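You operate a simulated robot arm through the tools that you are given. There is no shell and no other tool. Be economical: measure what you need, move in short steps, check, and stop when the job is done.

You run a simulated two-armed robot. Do the job below in one go: nothing can be reset, and whatever is moved stays where it is left.

JOB
Shut the table drawer. Open the seam bench drawer, take the black weight and leave it in the inside of the seam bench drawer and shut the drawer again. Put the 35 mm bearing from the top of the blue slatted pallet on the free end of the long steel bench and the 40 mm bearing on the shelf under the long steel bench. Take the brown tuft on the top of the blue slatted pallet and put it away on the top of the tool stand. Take the blue steel block and put it on the shelf under the chute. The order is free. Set down upright: black weight, brown tuft, blue steel block.

It is judged by the outcome, as a careful person would: the job done as asked, and still so three seconds after it is handed in. It fails if anything else is knocked over, pushed out of place, dropped, spilled or broken.

ROBOT AND FRAMES
Two 7-joint arms with two-finger parallel grippers on one trunk, on a base that drives. Base frame: it is fixed to the floor where the robot stands at the start and does not move with it; the origin is under the middle of the robot, x ahead of it, y to its left, z up. Units: m, rad, N and s.
The left shoulder is at the start at [0.03, 0.119, 0.935], the right one opposite. With the tool pointing down near the work surface each hand reaches from about 0.1 to 0.6 m from the robot's upright axis, wherever it stands, measured 20 degrees to its own side. Places, roughly: bearing [-6.5, 3.75, 0.5]; black weight (9x6x8 cm) [1.4, -2.4, 0.9]; blue steel block [-5.5, 4.25, 0.75]; brown tuft (5x5x5 cm) [-6.4, 4, 0.5]; free end of the long steel bench [-2.4, 2.5, 0.8]; inside of the seam bench drawer [1.4, -2.2, 0.7]; seam bench drawer [1.3, -2.3, 0.7]; shelf under the chute [-7.9, 3.4, 0.5]; shelf under the long steel bench [-3, 2.3, 0.3]; table drawer [0.5, 0.1, 0.7]; top of the tool stand [-1.5, -1.9, 0.9]. Payload 3.43 kg a hand.
The TCP of each hand is the grasp point between the finger pads, 0.03 m short of the fingertips. In the tool frame z runs along the fingers and y along their closing line. The gripper opens to 0.094 m. The fingers are 0.028 m wide and 0.01 m thick; the gripper's body (0.05 by 0.096 m) begins 0.055 m behind the TCP.
Orientation is that of the tool frame in the base frame, as a unit quaternion [x, y, z, w]. With the fingers straight down and closing along the base's y, the tool's x points along the base's -x, its y along +y and its z along -z.

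CONTROLS
- The arms move only by the tool apply_moves. It takes "left_targets", "right_targets" or both (then of equal length, played together; a hand with none holds still); each is a list of rows, each a list of 7 numbers: the shift along the tool's x, y, z in m, then the turn, a rotation vector about the tool's x, y, z in rad, then the closure in counts, from 0 (fully open) to 255 (shut). In form: [[x, y, z, wx, wy, wz, grip], ...]. A call has 1 to 10 rows; each row shifts and turns the commanded pose from where the row before left it, along the tool's axes as they then stand. Rows are played at 5 a second. More than 0.05 m and 0.15 rad between two rows, or a gripper value outside its range, and nothing of the call is played. A pose out of reach is approached as far as the arm can. The call stops where the force on the tool passes 40 N (or 10 N more than at its start, if that is more) or the arm is blocked; 0.2 s more then pass. The fingers move at their own pace (about 0.072 m/s each) and stop on an object; they squeeze with about 26 N. The grip force told is the motor's: it shows also when the fingers shut on nothing. Time passes only in rows, and 0.2 s behind the last, so rows that do not move let the fingers close. The reply holds the time, the measured pose of the TCP, the force on the tool along the base axes, the opening and the grip force, in the units named above and with some noise, with the torque about the TCP (base axes, N m) and any sound that the robot's microphone picked up.
- Cameras (640 x 400 px; columns grow to the right, rows downward): "scene" is now at [0.0239, 0.0089, 1.6231]; the picture's right is [0.19, -0.98, 0.00], its down [-0.88, -0.17, -0.44] and it looks along [0.43, 0.08, -0.90] (base axes); focal length 266 px, centre (320, 200). "left" rides on the left gripper at [0.076, -0.014, -0.103] in its tool frame; the picture's right is [0.18, 0.98, 0.00], its down [-0.75, 0.14, -0.64] and it looks along [-0.63, 0.12, 0.77] (tool axes); focal length 243 px, centre (320, 200). "right" rides on the right gripper at [0.076, 0.014, -0.103] in its tool frame; the picture's right is [-0.18, 0.98, 0.00], its down [-0.75, -0.14, -0.64] and it looks along [-0.63, -0.12, 0.77] (tool axes); focal length 243 px, centre (320, 200).
- get_image(camera): a new picture of that camera. The clock stands still meanwhile.
- move_column(by): slides the trunk up (or, below 0, down) by that many m; the arms and the scene camera ride with it, the base frame stays. It gives what a move gives, with no picture.
- drive_base(legs): drives the robot by 1 to 6 legs, each [ahead, turn to the left] in m and rad, along the robot's own axes; the way and the turn of a leg run together, so that a leg with both is an arc; at most 1.5 m and 3.142 rad a leg. The arms and the cameras ride along, it lands a little off, and it stops where it bumps. It gives what a move gives.
- turn_head(pan, tilt): turns the head with the scene camera to pan (to the left, within 2.496 rad either way) and tilt (down, from -0.506 to 1.204), counted from straight ahead of the robot. It gives what a move gives.
- measure_at(camera, pixels): for up to 12 pixels [column, row] of the newest picture of that camera ("zoom" is the newest enlarged one), the place [x, y, z] in the base frame of the surface seen there, good to about 0.003 m, but the place of the scene camera against the robot may be out by one fixed shift of up to 0.012 m in any direction. The clock stands still meanwhile.
- inspect(camera, box): a new picture of the part [left, top, right, bottom] of that camera's present view, enlarged. The clock stands still meanwhile.
- sign_off(): hands the job in; it is judged then, once.

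Go step by step. Measure first, check grasps and placings, and put right what went wrong. The budget is 131 turns and 154 pictures, counting those below and the enlarged ones. Unless the task says otherwise, let go and move clear before handing in, and close with one line.

The tools are called after ">>>" as a command line: name --argument value ..., lists and objects as JSON in quotes. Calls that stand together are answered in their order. apply_moves: Moves the arms, as the interface text tells. Its arguments: {"type":"object","properties":{"left_targets":{"type":"array","items":{"type":"array","items":{"type":"number"}}},"right_targets":{"type":"array","items":{"type":"array","items":{"type":"number"}}}},"required":[]} The other tools are called the same way: move_column (by) slides the trunk up or down; drive_base (legs) drives the base; turn_head (pan, tilt) turns the head that bears the scene camera; get_image (camera) takes a picture; measure_at (camera, pixels) gives the place of the surface under pixels of a picture; inspect (camera, box) takes an enlarged picture of a part of a camera's view; sign_off () hands the job in.

At the start:

```text
time_s: 0.0
left_ee_pos: [0.4381, 0.224, 0.9705]
left_tool_rot: [0.0, 1.0, 0.0, 0.0]
left_contact_force: [0.0, -0.3, 0.9]
left_moment: [-0.02, 0.01, 0.01]
left_opening: 0.094
left_finger_force: 0.0
right_ee_pos: [0.4118, -0.2027, 0.9276]
right_tool_rot: [0.001, 1.0, 0.0, 0.0]
right_contact_force: [0.1, 0.2, -0.4]
right_moment: [-0.01, -0.01, 0.02]
right_opening: 0.0943
right_finger_force: 0.2
trunk travel left (down, up): [-0.2, 0.21]
robot x, y, heading: [0.0007, 0.0027, -0.002]
head pan, tilt: [0.19, 1.117]
```

scene: 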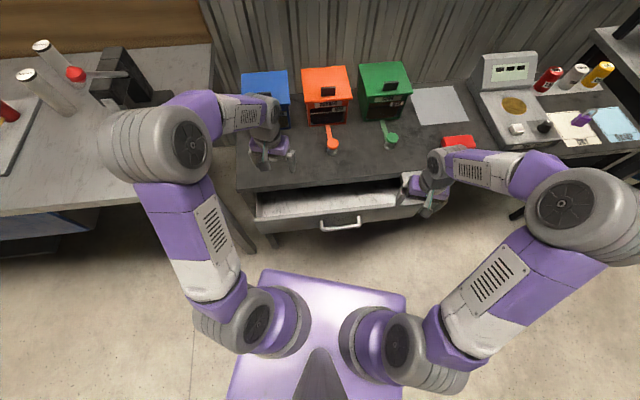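
right: 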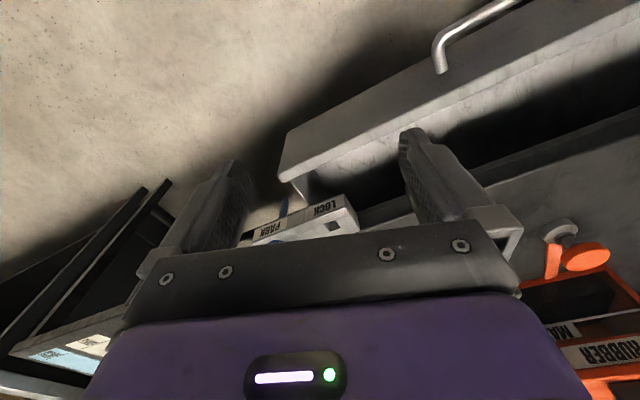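
left: 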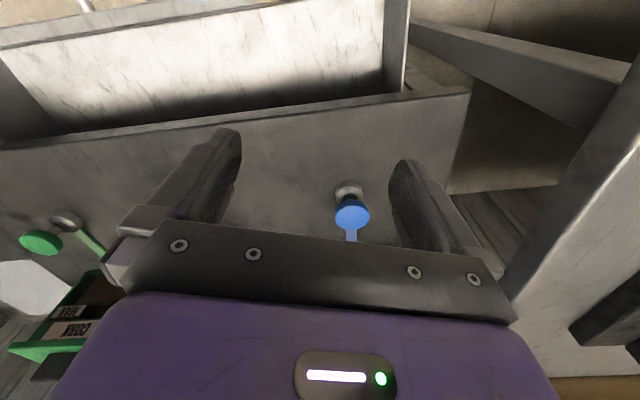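

The drawer ahead is open, with its handle near scene pixel (341,222), and the right camera shows a "LOCK/PARK" label near (310,220). I'll measure and look closer.

>>> measure_at --camera "scene" --pixels '[[341, 219], [322, 226], [360, 222], [262, 220], [415, 212], [330, 205], [330, 186], [250, 187], [445, 165], [320, 240]]'

>>> inspect --camera "right" --box '[220, 120, 440, 260]'

>>> inspect --camera "scene" --box '[230, 120, 470, 270]'

```text
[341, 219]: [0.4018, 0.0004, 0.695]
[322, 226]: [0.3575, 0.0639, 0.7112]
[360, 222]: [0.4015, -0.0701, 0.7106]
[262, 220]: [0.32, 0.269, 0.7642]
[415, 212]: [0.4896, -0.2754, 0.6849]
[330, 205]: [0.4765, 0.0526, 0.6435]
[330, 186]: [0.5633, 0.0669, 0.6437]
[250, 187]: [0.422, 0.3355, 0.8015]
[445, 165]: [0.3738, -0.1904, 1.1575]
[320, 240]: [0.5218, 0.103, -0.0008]
```

```text
2.86 times, centred on (330, 190) of right
```

zoom: 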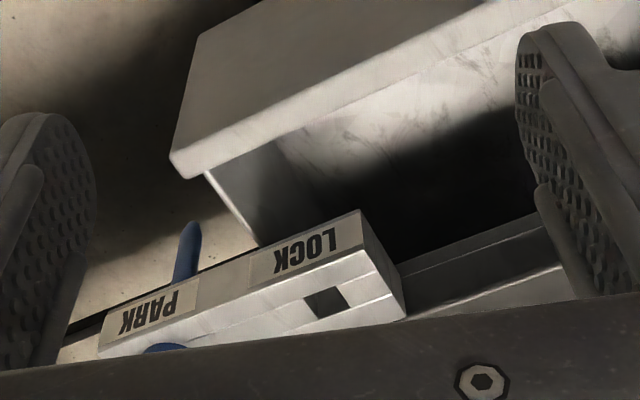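

```text
2.67 times, centred on (350, 195) of scene
```

zoom: 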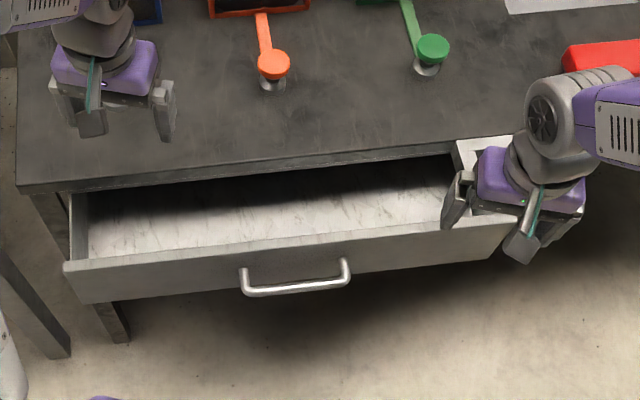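

The lock block has a blue pin on the PARK side, which may or may not obstruct the drawer. I'll move the right hand back and up and look at it.

>>> apply_moves --right_targets '[[0.04, 0, -0.03, 0, 0, 0, 0], [0.04, 0, -0.03, 0, 0, 0, 0], [0.04, 0, 0, 0, 0, 0, 0]]'

>>> get_image --camera "right"

>>> inspect --camera "scene" --box '[340, 100, 580, 250]'

```text
time_s: 0.8
left_ee_pos: [0.4369, 0.2246, 0.972]
left_tool_rot: [0.0, 1.0, 0.0, 0.001]
left_contact_force: [0.3, 0.1, -0.4]
left_moment: [-0.04, -0.03, 0.02]
left_opening: 0.0941
left_finger_force: 0.0
right_ee_pos: [0.2919, -0.2036, 0.9875]
right_tool_rot: [0.001, 1.0, 0.001, 0.0]
right_contact_force: [-0.5, 0.3, 0.6]
right_moment: [0.01, -0.05, -0.03]
right_opening: 0.094
right_finger_force: 0.1
trunk travel left (down, up): [-0.2, 0.21]
robot x, y, heading: [-0.001, 0.0043, -0.001]
head pan, tilt: [0.19, 1.117]
```

```text
148 pictures are left
```

right: 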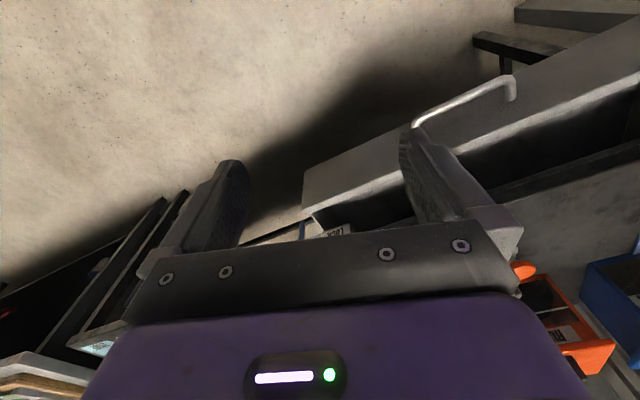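

```text
2.67 times, centred on (460, 175) of scene
```

zoom: 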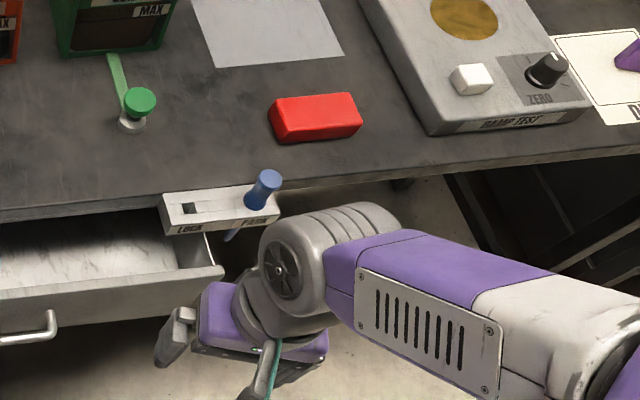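

The pin sits in PARK, so the drawer should be free, and the drawer is turned about 0.3 rad. I'll close the left hand, bring it in front of the handle and match that angle.

>>> apply_moves --left_targets '[[0.03, -0.0373, 0, 0, 0, 0, 255], [0.03, -0.0373, 0, 0, 0, 0, 255], [0.03, -0.0373, 0, 0, 0, 0, 255], [0.03, -0.0373, 0, 0, 0, 0, 255], [0.03, -0.0373, 0, 0, 0, 0, 255], [0.02, -0.0373, 0, 0, 0, 0, 255], [0, 0, 0, 0, 0, -0.145, 255], [0, 0, 0, 0, 0, -0.145, 255], [0, 0, 0.045, 0, 0, 0, 255], [0, 0, 0.045, 0, 0, 0, 255]]'

>>> get_image --camera "scene"

```text
time_s: 3.0
left_ee_pos: [0.2673, 0.0022, 0.8802]
left_tool_rot: [-0.144, 0.99, 0.0, 0.0]
left_contact_force: [0.1, 0.0, -0.3]
left_moment: [-0.01, 0.03, -0.02]
left_opening: 0.0
left_finger_force: 25.5
right_ee_pos: [0.2926, -0.2054, 0.9865]
right_tool_rot: [0.0, 1.0, 0.0, 0.001]
right_contact_force: [0.1, -0.4, 0.4]
right_moment: [-0.02, 0.01, 0.02]
right_opening: 0.094
right_finger_force: 0.1
trunk travel left (down, up): [-0.2, 0.21]
robot x, y, heading: [-0.0018, -0.0007, 0.003]
head pan, tilt: [0.19, 1.117]
```

```text
146 pictures are left
```

scene: 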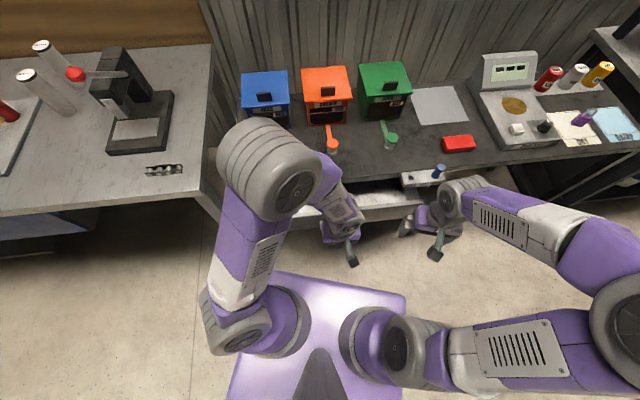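

The left hand is square to the drawer at z 0.88. I'll lower it to handle height and begin pushing along the drawer's direction.

>>> apply_moves --left_targets '[[0, 0, 0.045, 0, 0, 0, 255], [0, 0, 0.045, 0, 0, 0, 255], [0, 0, 0.045, 0, 0, 0, 255], [0, 0, 0.03, 0, 0, 0, 255], [-0.03, 0, 0, 0, 0, 0, 255], [-0.03, 0, 0, 0, 0, 0, 255], [-0.03, 0, 0, 0, 0, 0, 255], [-0.03, 0, 0, 0, 0, 0, 255]]'

>>> get_image --camera "scene"

```text
time_s: 4.8
left_ee_pos: [0.384, 0.0374, 0.7152]
left_tool_rot: [-0.145, 0.989, -0.001, 0.0]
left_contact_force: [-0.5, -0.1, 0.2]
left_moment: [0.0, 0.02, -0.03]
left_opening: 0.0001
left_finger_force: 25.6
right_ee_pos: [0.2938, -0.2038, 0.9872]
right_tool_rot: [0.0, 1.0, 0.0, 0.0]
right_contact_force: [-0.1, 0.1, 0.2]
right_moment: [0.0, 0.01, -0.01]
right_opening: 0.094
right_finger_force: 0.1
trunk travel left (down, up): [-0.2, 0.21]
robot x, y, heading: [0.0028, 0.0006, -0.001]
head pan, tilt: [0.19, 1.117]
```

```text
145 pictures are left
```

scene: 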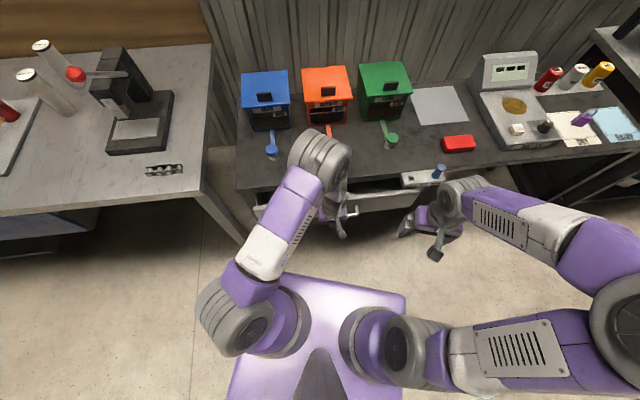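

The drawer front already looks further in. I'll keep pushing.

>>> apply_moves --left_targets '[[-0.025, 0, 0, 0, 0, 0, 255], [-0.025, 0, 0, 0, 0, 0, 255], [-0.025, 0, 0, 0, 0, 0, 255], [-0.025, 0, 0, 0, 0, 0, 255]]'

>>> get_image --camera "scene"

```text
time_s: 5.7
left_ee_pos: [0.4427, 0.0523, 0.7127]
left_tool_rot: [-0.143, 0.99, 0.003, -0.017]
left_contact_force: [-7.7, -3.0, 4.4]
left_moment: [-0.02, 0.05, 0.04]
left_opening: 0.0
left_finger_force: 26.1
right_ee_pos: [0.294, -0.2044, 0.9863]
right_tool_rot: [0.0, 1.0, 0.0, 0.001]
right_contact_force: [1.1, 0.2, 0.4]
right_moment: [0.01, 0.06, 0.07]
right_opening: 0.0939
right_finger_force: 0.0
trunk travel left (down, up): [-0.2, 0.21]
robot x, y, heading: [0.0004, 0.0012, 0.001]
head pan, tilt: [0.19, 1.117]
stopped in row 4 (left hand): the force on the tool passed its limit at 52 N (the readings are from after the stop); the commanded pose is now the measured one
```

```text
144 pictures are left
```

scene: 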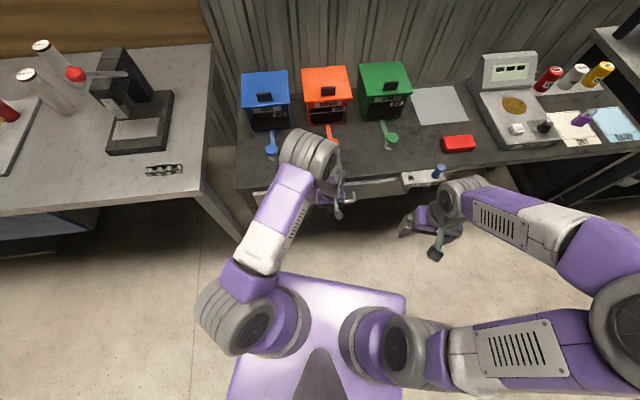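

The push met 52 N, so the drawer is either shut or touching something. I'll back off and look closely.

>>> apply_moves --left_targets '[[0.04, 0, 0, 0, 0, 0, 255], [0.04, 0, 0, 0, 0, 0, 255], [0.04, 0, 0, 0, 0, 0, 255], [0.02, 0, -0.04, 0, 0, 0, 255], [0, 0, -0.045, 0, 0, 0, 255], [0, 0, -0.045, 0, 0, 0, 255]]'

>>> inspect --camera "scene" --box '[230, 120, 470, 270]'

>>> get_image --camera "left"

```text
time_s: 7.0
left_ee_pos: [0.3116, 0.0158, 0.8473]
left_tool_rot: [-0.143, 0.99, 0.001, -0.014]
left_contact_force: [-0.5, 0.6, 0.4]
left_moment: [0.02, 0.01, 0.0]
left_opening: 0.0
left_finger_force: 26.4
right_ee_pos: [0.2923, -0.2039, 0.9865]
right_tool_rot: [0.0, 1.0, 0.0, -0.001]
right_contact_force: [0.0, -0.3, -0.7]
right_moment: [0.01, 0.01, -0.01]
right_opening: 0.0939
right_finger_force: 0.0
trunk travel left (down, up): [-0.2, 0.21]
robot x, y, heading: [0.0014, 0.0004, 0.001]
head pan, tilt: [0.19, 1.117]
```

```text
2.67 times, centred on (350, 195) of scene
```

zoom: 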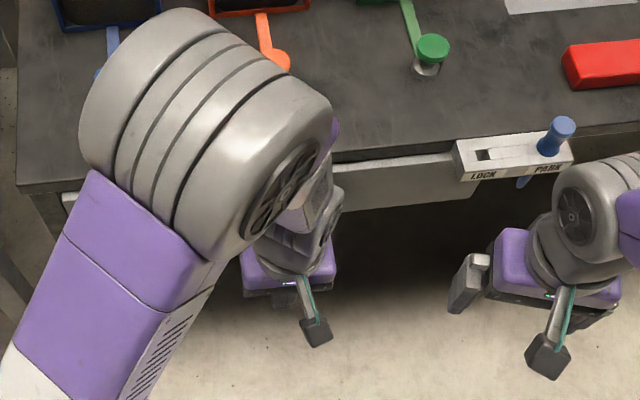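

```text
142 pictures are left
```

left: 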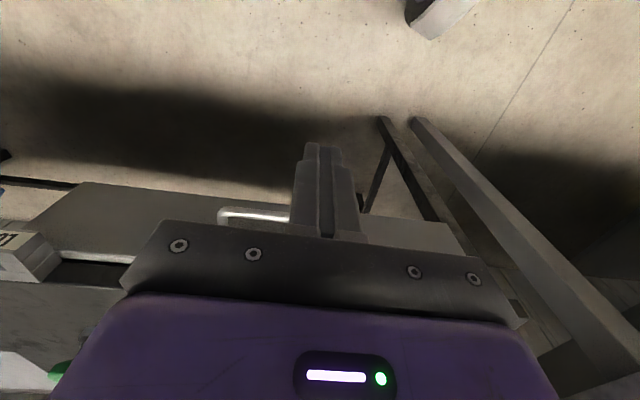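

The left view shows a remaining gap near (90,272), so the drawer isn't fully shut. I'll clear the left arm and measure the gap.

>>> apply_moves --left_targets '[[0.045, 0, 0, 0, 0, 0, 255], [0.045, 0, -0.02, 0, 0, 0, 255], [0, 0.045, -0.02, 0, 0, 0, 255], [0, 0.045, 0, 0, 0, 0, 255], [0, 0.045, 0, 0, 0, 0, 255], [0, 0.045, 0, 0, 0, 0, 255], [0, 0.04, 0, 0, 0, 0, 255]]'

>>> inspect --camera "scene" --box '[230, 120, 470, 270]'

```text
time_s: 8.7
left_ee_pos: [0.2697, 0.1658, 0.8987]
left_tool_rot: [-0.142, 0.99, 0.001, -0.015]
left_contact_force: [-0.4, 0.3, 0.5]
left_moment: [-0.01, -0.01, 0.02]
left_opening: 0.0
left_finger_force: 26.2
left hand out of reach, approached as far as the arm can: row 3, 4, 5, 6, 7
right_ee_pos: [0.2927, -0.2038, 0.9867]
right_tool_rot: [0.0, 1.0, 0.0, -0.001]
right_contact_force: [0.6, 0.4, -0.6]
right_moment: [0.01, -0.05, 0.03]
right_opening: 0.0939
right_finger_force: 0.1
trunk travel left (down, up): [-0.2, 0.21]
robot x, y, heading: [0.0009, -0.0039, -0.001]
head pan, tilt: [0.19, 1.117]
```

```text
2.67 times, centred on (350, 195) of scene
```

zoom: 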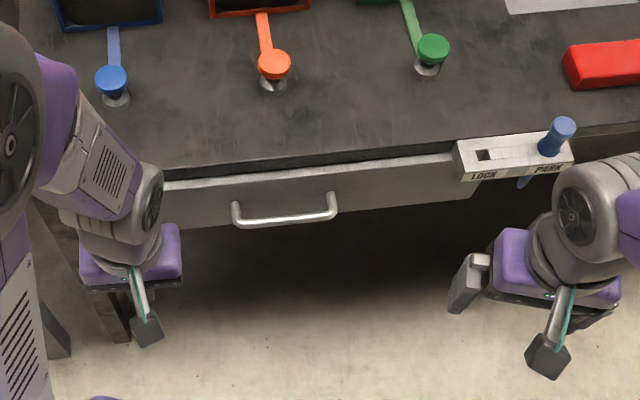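

>>> measure_at --camera "zoom" --pixels '[[300, 150], [300, 160], [300, 166], [300, 174], [300, 180], [200, 185], [430, 160], [430, 147], [250, 221], [325, 211], [400, 157], [290, 216]]'

```text
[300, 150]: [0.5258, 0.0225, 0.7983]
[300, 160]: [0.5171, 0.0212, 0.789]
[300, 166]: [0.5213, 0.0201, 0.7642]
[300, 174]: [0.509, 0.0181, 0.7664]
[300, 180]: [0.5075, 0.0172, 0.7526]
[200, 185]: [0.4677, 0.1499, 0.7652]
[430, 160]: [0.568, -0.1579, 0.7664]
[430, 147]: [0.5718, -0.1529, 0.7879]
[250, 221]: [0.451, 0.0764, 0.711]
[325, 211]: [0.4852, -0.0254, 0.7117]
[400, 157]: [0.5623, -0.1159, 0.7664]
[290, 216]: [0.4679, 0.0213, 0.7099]
```

The front's outer face is about 1 cm proud of the table edge, which may or may not be its end stop. I'll push once more and compare.

>>> apply_moves --left_targets '[[0, -0.048, 0, 0, 0, 0, 255], [0, -0.048, 0, 0, 0, 0, 255], [0, -0.048, 0, 0, 0, 0, 255], [0, -0.048, 0, 0, 0, 0, 255], [0, 0, 0.045, 0, 0, 0, 255], [0, 0, 0.045, 0, 0, 0, 255], [0, 0, 0.045, 0, 0, 0, 255], [0, 0, 0.045, 0, 0, 0, 255]]'

```text
time_s: 10.4
left_ee_pos: [0.3202, -0.0182, 0.7171]
left_tool_rot: [-0.143, 0.99, 0.002, -0.015]
left_contact_force: [0.3, 0.2, 0.8]
left_moment: [0.05, 0.0, 0.03]
left_opening: 0.0001
left_finger_force: 25.6
right_ee_pos: [0.2935, -0.2046, 0.9859]
right_tool_rot: [0.0, 1.0, 0.0, 0.0]
right_contact_force: [0.2, 0.0, 0.1]
right_moment: [0.0, 0.0, 0.0]
right_opening: 0.094
right_finger_force: 0.0
trunk travel left (down, up): [-0.2, 0.21]
robot x, y, heading: [0.0007, 0.0021, 0.001]
head pan, tilt: [0.19, 1.117]
```

The hand is about 0.14 m from handle contact. I'll approach, then push in small steps.

>>> apply_moves --left_targets '[[-0.04, 0, 0, 0, 0, 0, 255], [-0.04, 0, 0, 0, 0, 0, 255], [-0.04, 0, 0, 0, 0, 0, 255], [-0.01, 0, 0, 0, 0, 0, 255], [-0.01, 0, 0, 0, 0, 0, 255], [-0.01, 0, 0, 0, 0, 0, 255], [-0.01, 0, 0, 0, 0, 0, 255], [-0.01, 0, 0, 0, 0, 0, 255], [-0.01, 0, 0, 0, 0, 0, 255], [-0.01, 0, 0, 0, 0, 0, 255]]'

>>> get_image --camera "left"

```text
time_s: 12.0
left_ee_pos: [0.4549, 0.0201, 0.7112]
left_tool_rot: [-0.141, 0.99, 0.004, -0.03]
left_contact_force: [-12.9, -2.1, 13.6]
left_moment: [0.27, -0.09, 0.16]
left_opening: 0.0
left_finger_force: 25.9
right_ee_pos: [0.2917, -0.2041, 0.987]
right_tool_rot: [0.0, 1.0, 0.001, 0.001]
right_contact_force: [0.3, -0.4, 0.2]
right_moment: [-0.03, 0.05, -0.01]
right_opening: 0.0939
right_finger_force: 0.0
trunk travel left (down, up): [-0.2, 0.21]
robot x, y, heading: [0.0007, -0.0009, -0.005]
head pan, tilt: [0.19, 1.117]
stopped in row 7 (left hand): the force on the tool passed its limit at 48 N (the readings are from after the stop); the commanded pose is now the measured one
```

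```text
140 pictures are left
```

left: 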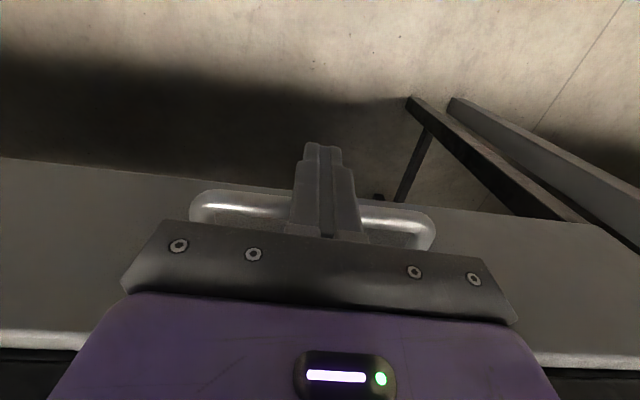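

It stopped at the same place again, with a firm stop against the handle centre, so the drawer is shut. I'll tuck the hands, back off and look toward the seam bench.

>>> apply_moves --left_targets '[[0.045, 0, 0, 0, 0, 0, 255], [0.045, 0, 0, 0, 0, 0, 255], [0.045, 0, -0.02, 0, 0, 0, 255], [0.02, 0, -0.045, 0, 0, 0, 0], [0, 0.02, -0.045, 0, 0, 0, 0], [0, 0.045, -0.02, 0, 0, 0.1, 0], [0, 0.045, 0, 0, 0, 0.1, 0], [0, 0.045, 0, 0, 0, 0.09, 0], [0, 0.03, -0.03, 0, 0, 0, 0]]'

>>> drive_base --legs '[[-0.3, 0], [0, -1.0]]'

>>> turn_head --pan 0 --tilt 0.55

>>> get_image --camera "scene"

```text
time_s: 14.0
left_ee_pos: [0.2866, 0.1572, 0.8792]
left_tool_rot: [0.006, 1.0, 0.0, -0.026]
left_contact_force: [-1.1, -0.1, 0.2]
left_moment: [0.0, -0.03, -0.02]
left_opening: 0.0942
left_finger_force: 0.1
right_ee_pos: [0.2908, -0.2038, 0.9865]
right_tool_rot: [0.0, 1.0, 0.0, 0.0]
right_contact_force: [0.1, 1.2, 0.4]
right_moment: [0.01, -0.02, 0.0]
right_opening: 0.0942
right_finger_force: 0.0
trunk travel left (down, up): [-0.2, 0.21]
robot x, y, heading: [-0.0019, 0.0029, 0.0]
head pan, tilt: [0.19, 1.117]
```

```text
time_s: 18.6
left_ee_pos: [-0.0088, -0.1602, 0.8806]
left_tool_rot: [0.485, 0.874, 0.012, -0.024]
left_contact_force: [-0.1, -0.1, -0.7]
left_moment: [0.03, -0.02, 0.0]
left_opening: 0.0942
left_finger_force: 0.1
right_ee_pos: [-0.3109, -0.3581, 0.9877]
right_tool_rot: [0.483, 0.876, 0.0, 0.001]
right_contact_force: [-0.5, 0.0, 0.2]
right_moment: [0.0, -0.01, -0.02]
right_opening: 0.0942
right_finger_force: 0.0
trunk travel left (down, up): [-0.2, 0.21]
robot x, y, heading: [-0.2933, 0.0032, -1.005]
head pan, tilt: [0.19, 1.117]
```

```text
time_s: 19.6
left_ee_pos: [-0.0086, -0.1607, 0.8796]
left_tool_rot: [0.485, 0.874, 0.013, -0.024]
left_contact_force: [0.1, -0.6, -0.3]
left_moment: [-0.02, 0.02, 0.01]
left_opening: 0.094
left_finger_force: 0.1
right_ee_pos: [-0.3106, -0.3584, 0.9866]
right_tool_rot: [0.482, 0.876, 0.0, 0.0]
right_contact_force: [-0.2, -0.8, -0.2]
right_moment: [0.01, 0.0, -0.02]
right_opening: 0.094
right_finger_force: 0.1
trunk travel left (down, up): [-0.2, 0.21]
robot x, y, heading: [-0.2941, -0.0001, -1.004]
head pan, tilt: [0.0, 0.55]
```

```text
139 pictures are left
```

scene: 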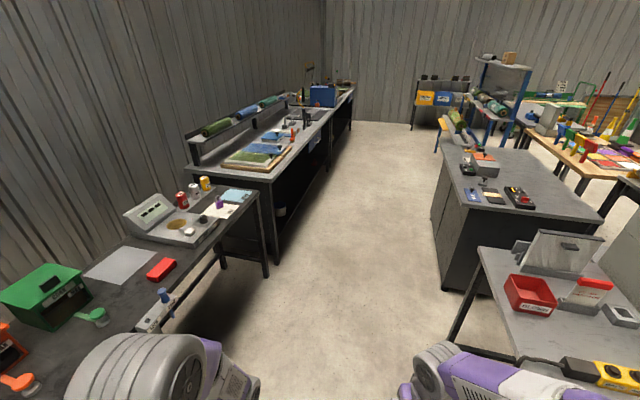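

The long bench with rolls on the left side looks like the seam bench; I'll measure points to plan the drive.

>>> inspect --camera "scene" --box '[180, 50, 380, 175]'

>>> measure_at --camera "scene" --pixels '[[280, 170], [330, 108], [354, 90], [275, 260], [330, 150], [432, 235], [440, 150], [322, 95], [260, 278], [295, 135], [480, 250], [312, 130]]'

>>> turn_head --pan 0.9 --tilt 0.8

>>> get_image --camera "scene"

```text
3.20 times, centred on (280, 112) of scene
```

zoom: 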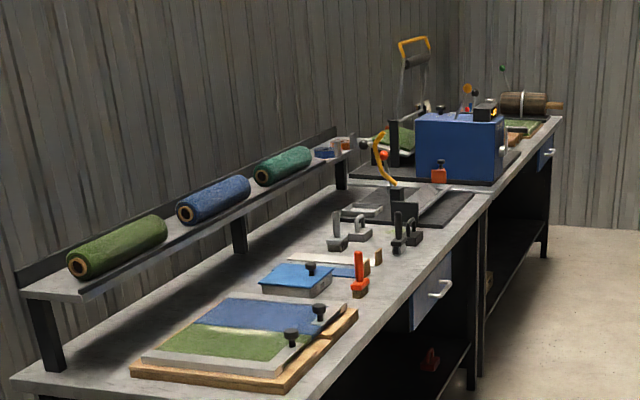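

```text
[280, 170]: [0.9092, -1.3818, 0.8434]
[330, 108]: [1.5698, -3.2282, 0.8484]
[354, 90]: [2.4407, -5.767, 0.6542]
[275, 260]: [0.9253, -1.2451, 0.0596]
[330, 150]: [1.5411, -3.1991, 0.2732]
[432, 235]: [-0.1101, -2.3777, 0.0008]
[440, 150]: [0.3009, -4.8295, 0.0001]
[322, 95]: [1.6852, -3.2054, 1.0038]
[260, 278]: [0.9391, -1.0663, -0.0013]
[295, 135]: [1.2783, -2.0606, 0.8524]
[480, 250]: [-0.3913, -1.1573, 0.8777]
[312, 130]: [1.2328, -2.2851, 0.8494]
```

```text
time_s: 20.8
left_ee_pos: [-0.0057, -0.161, 0.8798]
left_tool_rot: [0.486, 0.874, 0.013, -0.023]
left_contact_force: [0.2, 0.6, 0.0]
left_moment: [0.02, -0.01, 0.0]
left_opening: 0.0942
left_finger_force: 0.0
right_ee_pos: [-0.3091, -0.3577, 0.9861]
right_tool_rot: [0.482, 0.876, 0.0, 0.0]
right_contact_force: [-0.5, 0.5, 0.8]
right_moment: [-0.03, -0.04, -0.03]
right_opening: 0.0938
right_finger_force: 0.2
trunk travel left (down, up): [-0.2, 0.21]
robot x, y, heading: [-0.2945, -0.002, -1.005]
head pan, tilt: [0.901, 0.799]
```

```text
137 pictures are left
```

scene: 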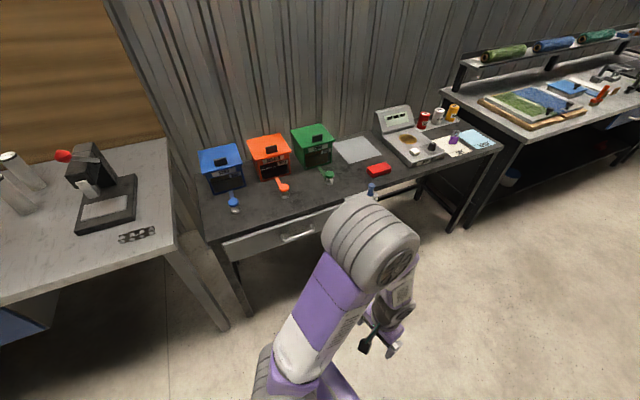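

The table drawer looks near shut around (290,235); one enlarged look to confirm.

>>> inspect --camera "scene" --box '[200, 180, 360, 280]'

```text
4.00 times, centred on (280, 230) of scene
```

zoom: 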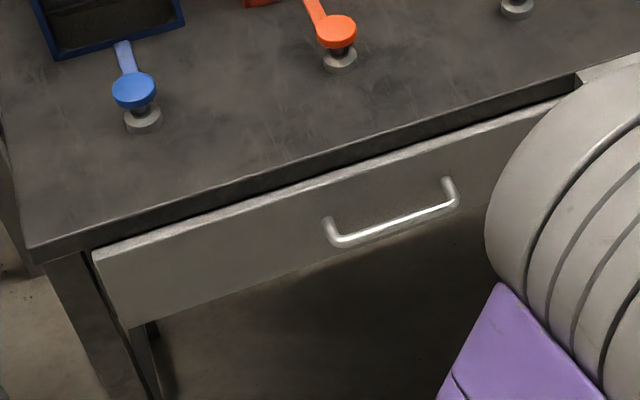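

The drawer is shut. Next I'll drive towards the seam bench, stand in front of it and look.

>>> drive_base --legs '[[0, -0.205], [1.335, 0], [1.3, 0], [0, 1.52]]'

>>> turn_head --pan 0 --tilt 0.85

>>> get_image --camera "scene"

```text
time_s: 38.2
left_ee_pos: [0.8154, -2.2688, 0.8793]
left_tool_rot: [-0.148, 0.989, -0.005, -0.026]
left_contact_force: [-0.3, -0.8, 0.6]
left_moment: [0.0, 0.04, 0.0]
left_opening: 0.0939
left_finger_force: 0.1
right_ee_pos: [0.9284, -2.6119, 0.9867]
right_tool_rot: [-0.152, 0.988, 0.0, 0.0]
right_contact_force: [-0.6, 0.5, 0.2]
right_moment: [-0.01, -0.03, 0.0]
right_opening: 0.094
right_finger_force: 0.0
trunk travel left (down, up): [-0.2, 0.21]
robot x, y, heading: [0.5846, -2.5033, 0.302]
head pan, tilt: [0.901, 0.799]
```

```text
time_s: 39.4
left_ee_pos: [0.8146, -2.2696, 0.879]
left_tool_rot: [-0.148, 0.989, -0.005, -0.027]
left_contact_force: [-1.2, 0.8, -0.5]
left_moment: [0.01, 0.03, -0.01]
left_opening: 0.094
left_finger_force: 0.1
right_ee_pos: [0.9275, -2.6131, 0.9872]
right_tool_rot: [-0.152, 0.988, 0.0, 0.0]
right_contact_force: [-0.6, 1.4, -0.1]
right_moment: [-0.02, 0.03, -0.01]
right_opening: 0.094
right_finger_force: 0.0
trunk travel left (down, up): [-0.2, 0.21]
robot x, y, heading: [0.5857, -2.505, 0.3]
head pan, tilt: [0.0, 0.85]
```

```text
135 pictures are left
```

scene: 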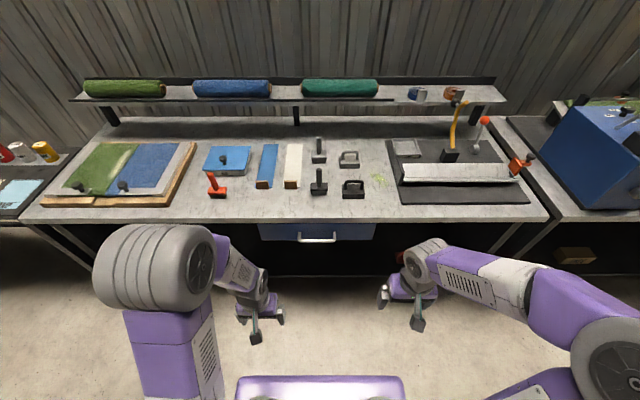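

>>> inspect --camera "scene" --box '[190, 125, 430, 275]'

>>> measure_at --camera "zoom" --pixels '[[340, 150], [345, 185], [425, 160], [435, 182], [340, 65], [420, 85], [340, 301], [292, 301], [385, 300], [190, 250], [440, 250], [330, 270]]'

```text
2.67 times, centred on (310, 200) of scene
```

zoom: 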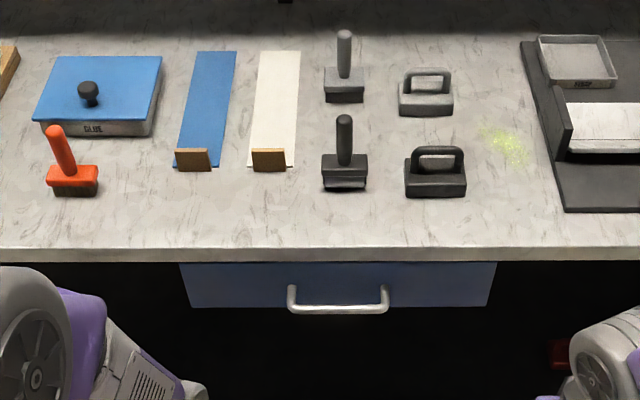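

```text
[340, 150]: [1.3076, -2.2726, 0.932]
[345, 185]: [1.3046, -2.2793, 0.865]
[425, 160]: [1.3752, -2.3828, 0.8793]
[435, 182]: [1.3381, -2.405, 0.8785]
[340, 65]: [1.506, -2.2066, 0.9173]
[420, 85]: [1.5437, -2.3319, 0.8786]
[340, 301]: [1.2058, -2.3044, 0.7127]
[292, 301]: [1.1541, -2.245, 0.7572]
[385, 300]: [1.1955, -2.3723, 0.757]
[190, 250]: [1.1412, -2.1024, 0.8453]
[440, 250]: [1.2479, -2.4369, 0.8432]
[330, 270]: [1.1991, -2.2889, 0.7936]
```

The black loop-handled weight is at about (1.36,-2.40), and the seam drawer handle bar is at about z 0.757, centred ahead of me. I'll turn the left hand to point forward with its fingers closing vertically so it can take the bar.

>>> apply_moves --left_targets '[[-0.04, -0.03, 0, 0, 0, 0, 0], [-0.04, -0.03, 0, 0, 0, 0, 0], [-0.03, -0.03, 0, 0, 0, 0, 0], [0, 0, 0, -0.0771, -0.0771, 0.0919, 0], [0, 0, 0, -0.0771, -0.0771, 0.0919, 0], [0, 0, 0, -0.0771, -0.0771, 0.0919, 0], [0, 0, 0, -0.0771, -0.0771, 0.0919, 0], [0, 0, 0, -0.0771, -0.0771, 0.0919, 0], [0, 0, 0, -0.0771, -0.0771, 0.0919, 0], [0, 0, 0, -0.0771, -0.0771, 0.0919, 0]]'

>>> apply_moves --left_targets '[[0, 0, 0, -0.0771, -0.0771, 0.0919, 100], [0, 0, 0, -0.0771, -0.0771, 0.0919, 100], [0, 0, 0, -0.0771, -0.0771, 0.0919, 100], [0, 0, 0, -0.0771, -0.0771, 0.0919, 100], [0, 0, 0, -0.0771, -0.0771, 0.0919, 100], [0, 0, 0, -0.0771, -0.0771, 0.0919, 140], [0, 0, 0, -0.0771, -0.0771, 0.0919, 140]]'

>>> get_image --camera "scene"

```text
time_s: 41.6
left_ee_pos: [0.9462, -2.3238, 0.8752]
left_tool_rot: [0.182, 0.921, 0.283, 0.196]
left_contact_force: [-0.2, -0.2, -0.3]
left_moment: [0.02, 0.0, 0.0]
left_opening: 0.0938
left_finger_force: 0.1
right_ee_pos: [0.9281, -2.6117, 0.9877]
right_tool_rot: [-0.152, 0.988, 0.0, 0.0]
right_contact_force: [0.3, 0.0, 0.5]
right_moment: [0.02, -0.01, -0.01]
right_opening: 0.0939
right_finger_force: 0.1
trunk travel left (down, up): [-0.2, 0.21]
robot x, y, heading: [0.588, -2.5045, 0.302]
head pan, tilt: [0.0, 0.85]
```

```text
time_s: 42.4
left_ee_pos: [0.9544, -2.3269, 0.8879]
left_tool_rot: [0.226, 0.873, 0.31, 0.3]
left_contact_force: [0.1, -0.5, 0.1]
left_moment: [-0.01, 0.0, 0.0]
left_opening: 0.0573
left_finger_force: 0.1
right_ee_pos: [0.9297, -2.6146, 0.9875]
right_tool_rot: [-0.146, 0.989, 0.001, 0.002]
right_contact_force: [-0.3, 0.1, 0.0]
right_moment: [-0.01, 0.0, -0.02]
right_opening: 0.0941
right_finger_force: 0.0
trunk travel left (down, up): [-0.2, 0.21]
robot x, y, heading: [0.5888, -2.5091, 0.304]
head pan, tilt: [0.0, 0.85]
stopped in row 4 (left hand): the arm was blocked; the commanded pose is now the measured one
```

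```text
133 pictures are left
```

scene: 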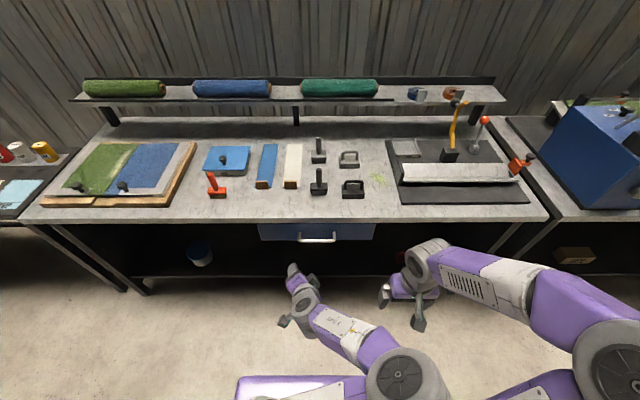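

The rotation was blocked with the arm folded close to the body. I'll reach further forward first, then finish the rotation.

>>> apply_moves --left_targets '[[-0.0069, -0.0035, 0.0403, 0, 0, 0, 140], [-0.0069, -0.0035, 0.0403, 0, 0, 0, 140], [-0.0069, -0.0035, 0.0403, 0, 0, 0, 140], [-0.0069, -0.0035, 0.0403, 0, 0, 0, 140], [0, 0, 0, -0.0771, -0.0771, 0.0919, 140], [0, 0, 0, -0.0771, -0.0771, 0.0919, 140], [0, 0, 0, -0.0771, -0.0771, 0.0919, 140], [0, 0, 0, -0.0771, -0.0771, 0.0919, 140]]'

>>> get_image --camera "scene"

```text
time_s: 44.2
left_ee_pos: [1.0774, -2.2903, 0.7865]
left_tool_rot: [0.38, 0.701, 0.451, 0.4]
left_contact_force: [1.0, -0.2, 0.6]
left_moment: [0.0, 0.0, 0.04]
left_opening: 0.0424
left_finger_force: 0.1
right_ee_pos: [0.9298, -2.6152, 0.9874]
right_tool_rot: [-0.147, 0.989, 0.0, 0.002]
right_contact_force: [0.0, -0.3, 0.1]
right_moment: [-0.01, 0.0, 0.03]
right_opening: 0.0941
right_finger_force: 0.1
trunk travel left (down, up): [-0.2, 0.21]
robot x, y, heading: [0.591, -2.5052, 0.298]
head pan, tilt: [0.0, 0.85]
```

```text
132 pictures are left
```

scene: 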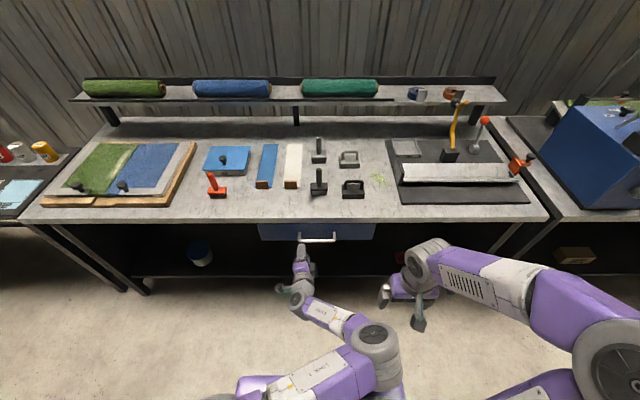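

The hand now points forward with a 0.23 rad roll error. I'll correct the roll and view the handle with the left camera.

>>> apply_moves --left_targets '[[0, 0, 0, 0, 0, 0.115, 140], [0, 0, 0, 0, 0, 0.115, 140]]'

>>> get_image --camera "left"

>>> inspect --camera "scene" --box '[240, 205, 400, 305]'

```text
time_s: 44.8
left_ee_pos: [1.0781, -2.2899, 0.7857]
left_tool_rot: [0.458, 0.655, 0.494, 0.344]
left_contact_force: [-0.4, 0.3, -0.5]
left_moment: [-0.02, 0.0, 0.04]
left_opening: 0.0427
left_finger_force: 0.1
right_ee_pos: [0.9297, -2.6135, 0.9876]
right_tool_rot: [-0.148, 0.989, 0.001, 0.002]
right_contact_force: [-0.1, 0.1, 1.2]
right_moment: [0.02, 0.01, -0.03]
right_opening: 0.0942
right_finger_force: 0.0
trunk travel left (down, up): [-0.2, 0.21]
robot x, y, heading: [0.5887, -2.5062, 0.3]
head pan, tilt: [0.0, 0.85]
```

```text
131 pictures are left
```

left: 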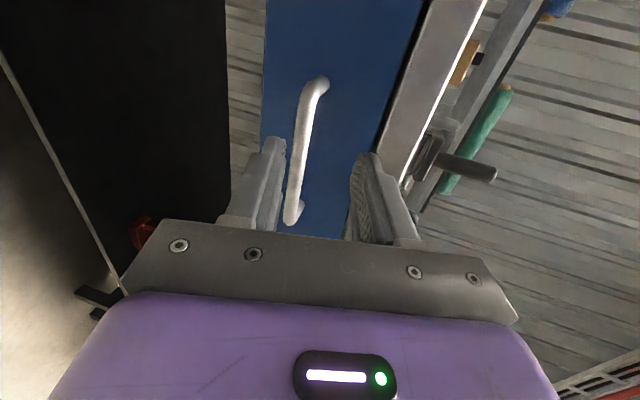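

```text
4.00 times, centred on (320, 255) of scene
```

zoom: 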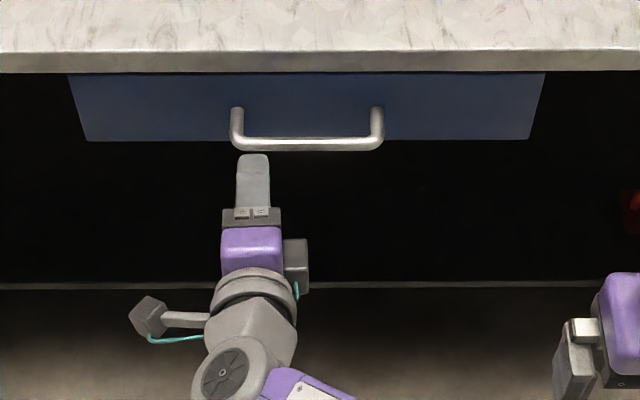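

The left camera shows the bar between the fingers, slightly below centre. I'll measure the bar and face with the left camera.

>>> measure_at --camera "left" --pixels '[[304, 130], [300, 160], [312, 95], [293, 205], [330, 130], [380, 100], [340, 200], [276, 142], [368, 158]]'

>>> measure_at --camera "zoom" --pixels '[[240, 142], [305, 145], [370, 142], [300, 110], [253, 165], [300, 30]]'

```text
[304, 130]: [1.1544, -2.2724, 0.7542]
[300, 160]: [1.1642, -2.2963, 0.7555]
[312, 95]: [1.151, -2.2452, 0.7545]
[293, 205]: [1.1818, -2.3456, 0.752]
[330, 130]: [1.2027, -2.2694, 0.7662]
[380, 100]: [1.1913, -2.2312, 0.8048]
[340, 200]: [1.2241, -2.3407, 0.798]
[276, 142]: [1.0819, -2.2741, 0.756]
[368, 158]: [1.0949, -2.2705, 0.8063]
```

```text
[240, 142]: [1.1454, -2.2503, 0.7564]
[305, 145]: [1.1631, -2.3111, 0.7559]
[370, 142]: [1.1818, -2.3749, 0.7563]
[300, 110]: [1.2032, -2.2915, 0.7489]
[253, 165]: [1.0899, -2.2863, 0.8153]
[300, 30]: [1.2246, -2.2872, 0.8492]
```

The bar front is at depth 0.411, the face at 0.455 and the height is 0.755. I'll move in so the fingers straddle the bar, then close.

>>> apply_moves --left_targets '[[-0.025, -0.0271, 0.0068, 0, 0, 0, 140], [-0.0016, 0.0105, 0.0365, 0, 0, 0, 140], [-0.0016, 0.0105, 0.0365, 0, 0, 0, 140], [0, 0, 0, 0, 0, 0, 255], [0, 0, 0, 0, 0, 0, 255], [0, 0, 0, 0, 0, 0, 255]]'

>>> get_image --camera "left"

```text
time_s: 46.2
left_ee_pos: [1.1576, -2.2912, 0.753]
left_tool_rot: [0.461, 0.659, 0.488, 0.339]
left_contact_force: [-5.2, -6.3, -33.3]
left_moment: [0.83, 0.61, -0.67]
left_opening: 0.0135
left_finger_force: 44.7
right_ee_pos: [0.9318, -2.6153, 0.9868]
right_tool_rot: [-0.147, 0.989, 0.0, 0.001]
right_contact_force: [-1.1, 0.4, -0.1]
right_moment: [0.03, 0.02, -0.01]
right_opening: 0.0941
right_finger_force: 0.1
trunk travel left (down, up): [-0.2, 0.21]
robot x, y, heading: [0.5889, -2.5043, 0.308]
head pan, tilt: [0.0, 0.85]
```

```text
129 pictures are left
```

left: 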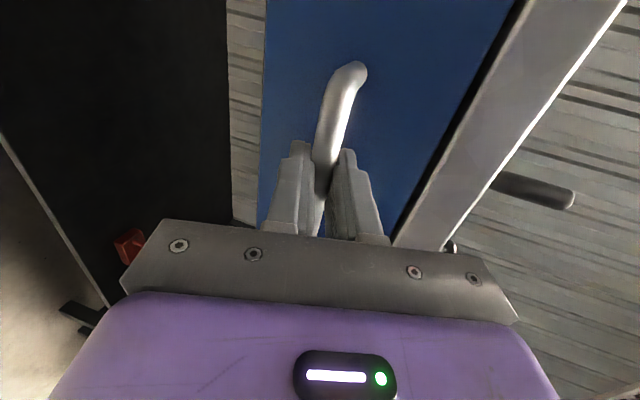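

The bar is held (opening 0.0135). I'll relieve the vertical load and pull the drawer out.

>>> apply_moves --left_targets '[[0, -0.004, 0.001, 0, 0, 0, 255], [0.0015, -0.0096, -0.0337, 0, 0, 0, 255], [0.0015, -0.0096, -0.0337, 0, 0, 0, 255], [0.0015, -0.0096, -0.0337, 0, 0, 0, 255], [0.0015, -0.0096, -0.0337, 0, 0, 0, 255]]'

>>> get_image --camera "scene"

```text
time_s: 47.4
left_ee_pos: [1.0241, -2.3331, 0.7526]
left_tool_rot: [0.459, 0.656, 0.491, 0.343]
left_contact_force: [-0.4, -5.4, -26.5]
left_moment: [1.31, 0.65, 0.92]
left_opening: 0.0138
left_finger_force: 44.9
right_ee_pos: [0.9299, -2.6141, 0.9876]
right_tool_rot: [-0.147, 0.989, 0.0, 0.002]
right_contact_force: [-0.5, 0.2, -0.5]
right_moment: [0.01, -0.01, -0.01]
right_opening: 0.0939
right_finger_force: 0.0
trunk travel left (down, up): [-0.2, 0.21]
robot x, y, heading: [0.5903, -2.5071, 0.297]
head pan, tilt: [0.0, 0.85]
```

```text
128 pictures are left
```

scene: 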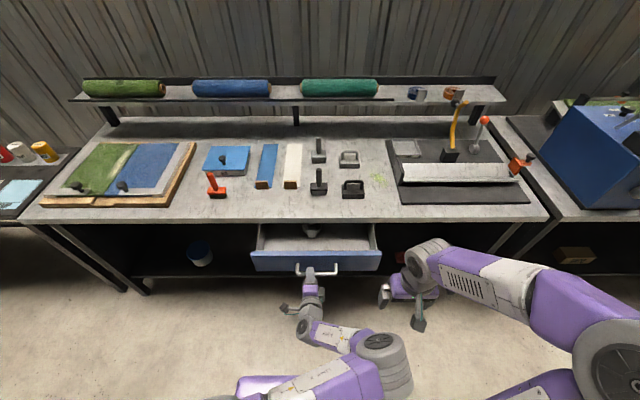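

The drawer is open by about 0.14 m and something is inside near (311,230). I'll drive back a little to open it further, then look inside.

>>> drive_base --legs '[[-0.07, 0]]'

>>> inspect --camera "scene" --box '[230, 180, 410, 292]'

```text
time_s: 48.4
left_ee_pos: [0.9578, -2.3542, 0.753]
left_tool_rot: [0.46, 0.656, 0.491, 0.343]
left_contact_force: [3.1, -7.1, -27.2]
left_moment: [1.05, 0.51, 0.06]
left_opening: 0.0134
left_finger_force: 44.7
right_ee_pos: [0.8634, -2.6355, 0.9866]
right_tool_rot: [-0.148, 0.989, 0.001, 0.001]
right_contact_force: [-1.0, 1.2, 0.0]
right_moment: [0.02, -0.01, -0.01]
right_opening: 0.0938
right_finger_force: 0.1
trunk travel left (down, up): [-0.2, 0.21]
robot x, y, heading: [0.5169, -2.5297, 0.307]
head pan, tilt: [0.0, 0.85]
```

```text
3.56 times, centred on (320, 236) of scene
```

zoom: 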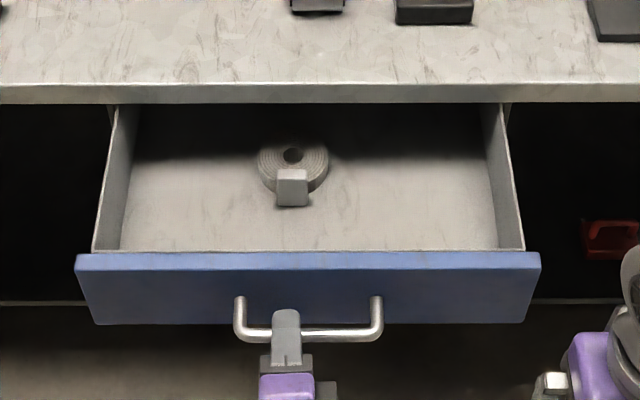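

The drawer holds a tape roll near its centre, and its right half is free. I'll measure the interior and release the handle.

>>> measure_at --camera "zoom" --pixels '[[420, 200], [420, 240], [420, 150], [480, 200], [490, 160], [518, 240], [420, 260], [300, 205], [340, 170], [310, 262], [300, 95]]'

>>> apply_moves --left_targets '[[0, 0, 0, 0, 0, 0, 120], [0, 0, 0, 0, 0, 0, 120], [0, 0, -0.03, 0, 0, 0, 120], [0, 0, -0.03, 0, 0, 0, 120], [0, 0, -0.02, 0, 0, 0, 120]]'

>>> get_image --camera "scene"

```text
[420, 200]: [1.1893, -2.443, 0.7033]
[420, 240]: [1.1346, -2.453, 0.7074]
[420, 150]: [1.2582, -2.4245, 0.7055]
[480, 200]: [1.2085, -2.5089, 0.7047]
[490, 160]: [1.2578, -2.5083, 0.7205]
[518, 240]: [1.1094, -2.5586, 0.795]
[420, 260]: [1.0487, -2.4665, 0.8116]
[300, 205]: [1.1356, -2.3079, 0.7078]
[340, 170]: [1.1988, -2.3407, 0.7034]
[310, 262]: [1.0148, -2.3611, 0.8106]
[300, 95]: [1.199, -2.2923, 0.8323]
```

```text
time_s: 49.8
left_ee_pos: [0.8811, -2.3373, 0.7655]
left_tool_rot: [0.426, 0.683, 0.506, 0.311]
left_contact_force: [-0.4, -0.3, 0.0]
left_moment: [-0.01, -0.01, -0.01]
left_opening: 0.0497
left_finger_force: 0.1
right_ee_pos: [0.862, -2.6339, 0.9886]
right_tool_rot: [-0.149, 0.989, 0.0, 0.003]
right_contact_force: [-0.6, 0.1, 0.4]
right_moment: [-0.01, -0.02, 0.02]
right_opening: 0.0941
right_finger_force: 0.0
trunk travel left (down, up): [-0.2, 0.21]
robot x, y, heading: [0.5234, -2.5288, 0.306]
head pan, tilt: [0.0, 0.85]
stopped in row 5 (left hand): the arm was blocked; the commanded pose is now the measured one
```

```text
126 pictures are left
```

scene: 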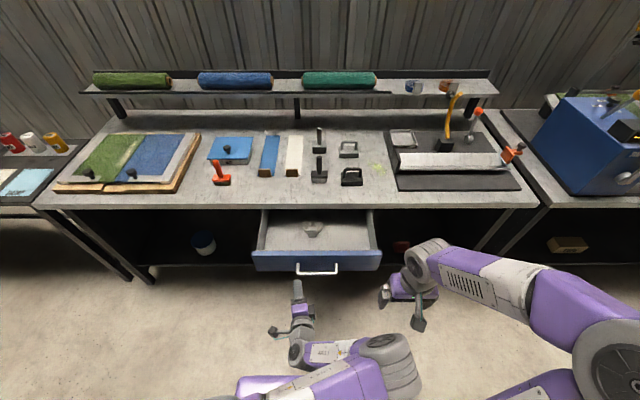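

The handle is released and the drawer stands open. I'll swing the left hand out to the left, up, and back to pointing down.

>>> apply_moves --left_targets '[[0.045, 0, 0, 0, 0, 0, 120], [0.045, 0.02, 0, 0, 0, 0, 120], [0.045, 0.02, 0, 0, 0, 0, 120], [0.02, 0.04, 0, 0, 0, 0, 120], [0, 0.04, 0, 0.0771, 0.0771, -0.0919, 0], [0, 0.03, 0, 0.0771, 0.0771, -0.0919, 0], [0, 0, 0, 0.0771, 0.0771, -0.0919, 0], [0, 0, 0, 0.0771, 0.0771, -0.0919, 0], [0, 0, 0, 0.0771, 0.0771, -0.0919, 0], [0, 0, 0, 0.0771, 0.0771, -0.0919, 0]]'

>>> apply_moves --left_targets '[[0, 0, 0, 0.0771, 0.0771, -0.0919, 0], [0, 0, 0, 0.0771, 0.0771, -0.0919, 0], [0, 0, 0, 0.0771, 0.0771, -0.0919, 0], [0, 0, 0, 0.0771, 0.0771, -0.0919, 0], [0, 0, 0, 0.0771, 0.0771, -0.0919, 0], [0, 0, 0, 0.0771, 0.0771, -0.0919, 0], [0, 0, 0, 0.0771, 0.0771, -0.0919, 0]]'

>>> get_image --camera "scene"

```text
time_s: 52.0
left_ee_pos: [0.862, -2.1725, 0.9007]
left_tool_rot: [0.161, 0.919, 0.317, 0.168]
left_contact_force: [-0.1, -0.6, 0.3]
left_moment: [-0.05, -0.01, 0.02]
left_opening: 0.094
left_finger_force: 0.1
left hand out of reach, approached as far as the arm can: row 5
right_ee_pos: [0.8617, -2.6343, 0.9881]
right_tool_rot: [-0.149, 0.989, 0.0, 0.003]
right_contact_force: [0.1, -0.1, -0.2]
right_moment: [-0.02, 0.01, -0.01]
right_opening: 0.0939
right_finger_force: 0.0
trunk travel left (down, up): [-0.2, 0.21]
robot x, y, heading: [0.5187, -2.5227, 0.306]
head pan, tilt: [0.0, 0.85]
```

```text
time_s: 53.6
left_ee_pos: [0.8614, -2.173, 0.9007]
left_tool_rot: [-0.182, 0.982, 0.03, -0.034]
left_contact_force: [-0.4, -0.3, -0.3]
left_moment: [-0.02, 0.0, 0.01]
left_opening: 0.0941
left_finger_force: 0.0
right_ee_pos: [0.8622, -2.6338, 0.9884]
right_tool_rot: [-0.149, 0.989, 0.0, 0.003]
right_contact_force: [0.2, 0.4, -0.5]
right_moment: [-0.02, -0.03, 0.01]
right_opening: 0.094
right_finger_force: 0.1
trunk travel left (down, up): [-0.2, 0.21]
robot x, y, heading: [0.5213, -2.5276, 0.31]
head pan, tilt: [0.0, 0.85]
```

```text
125 pictures are left
```

scene: 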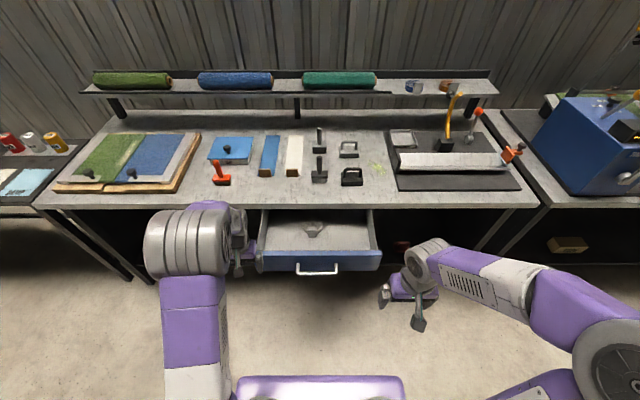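

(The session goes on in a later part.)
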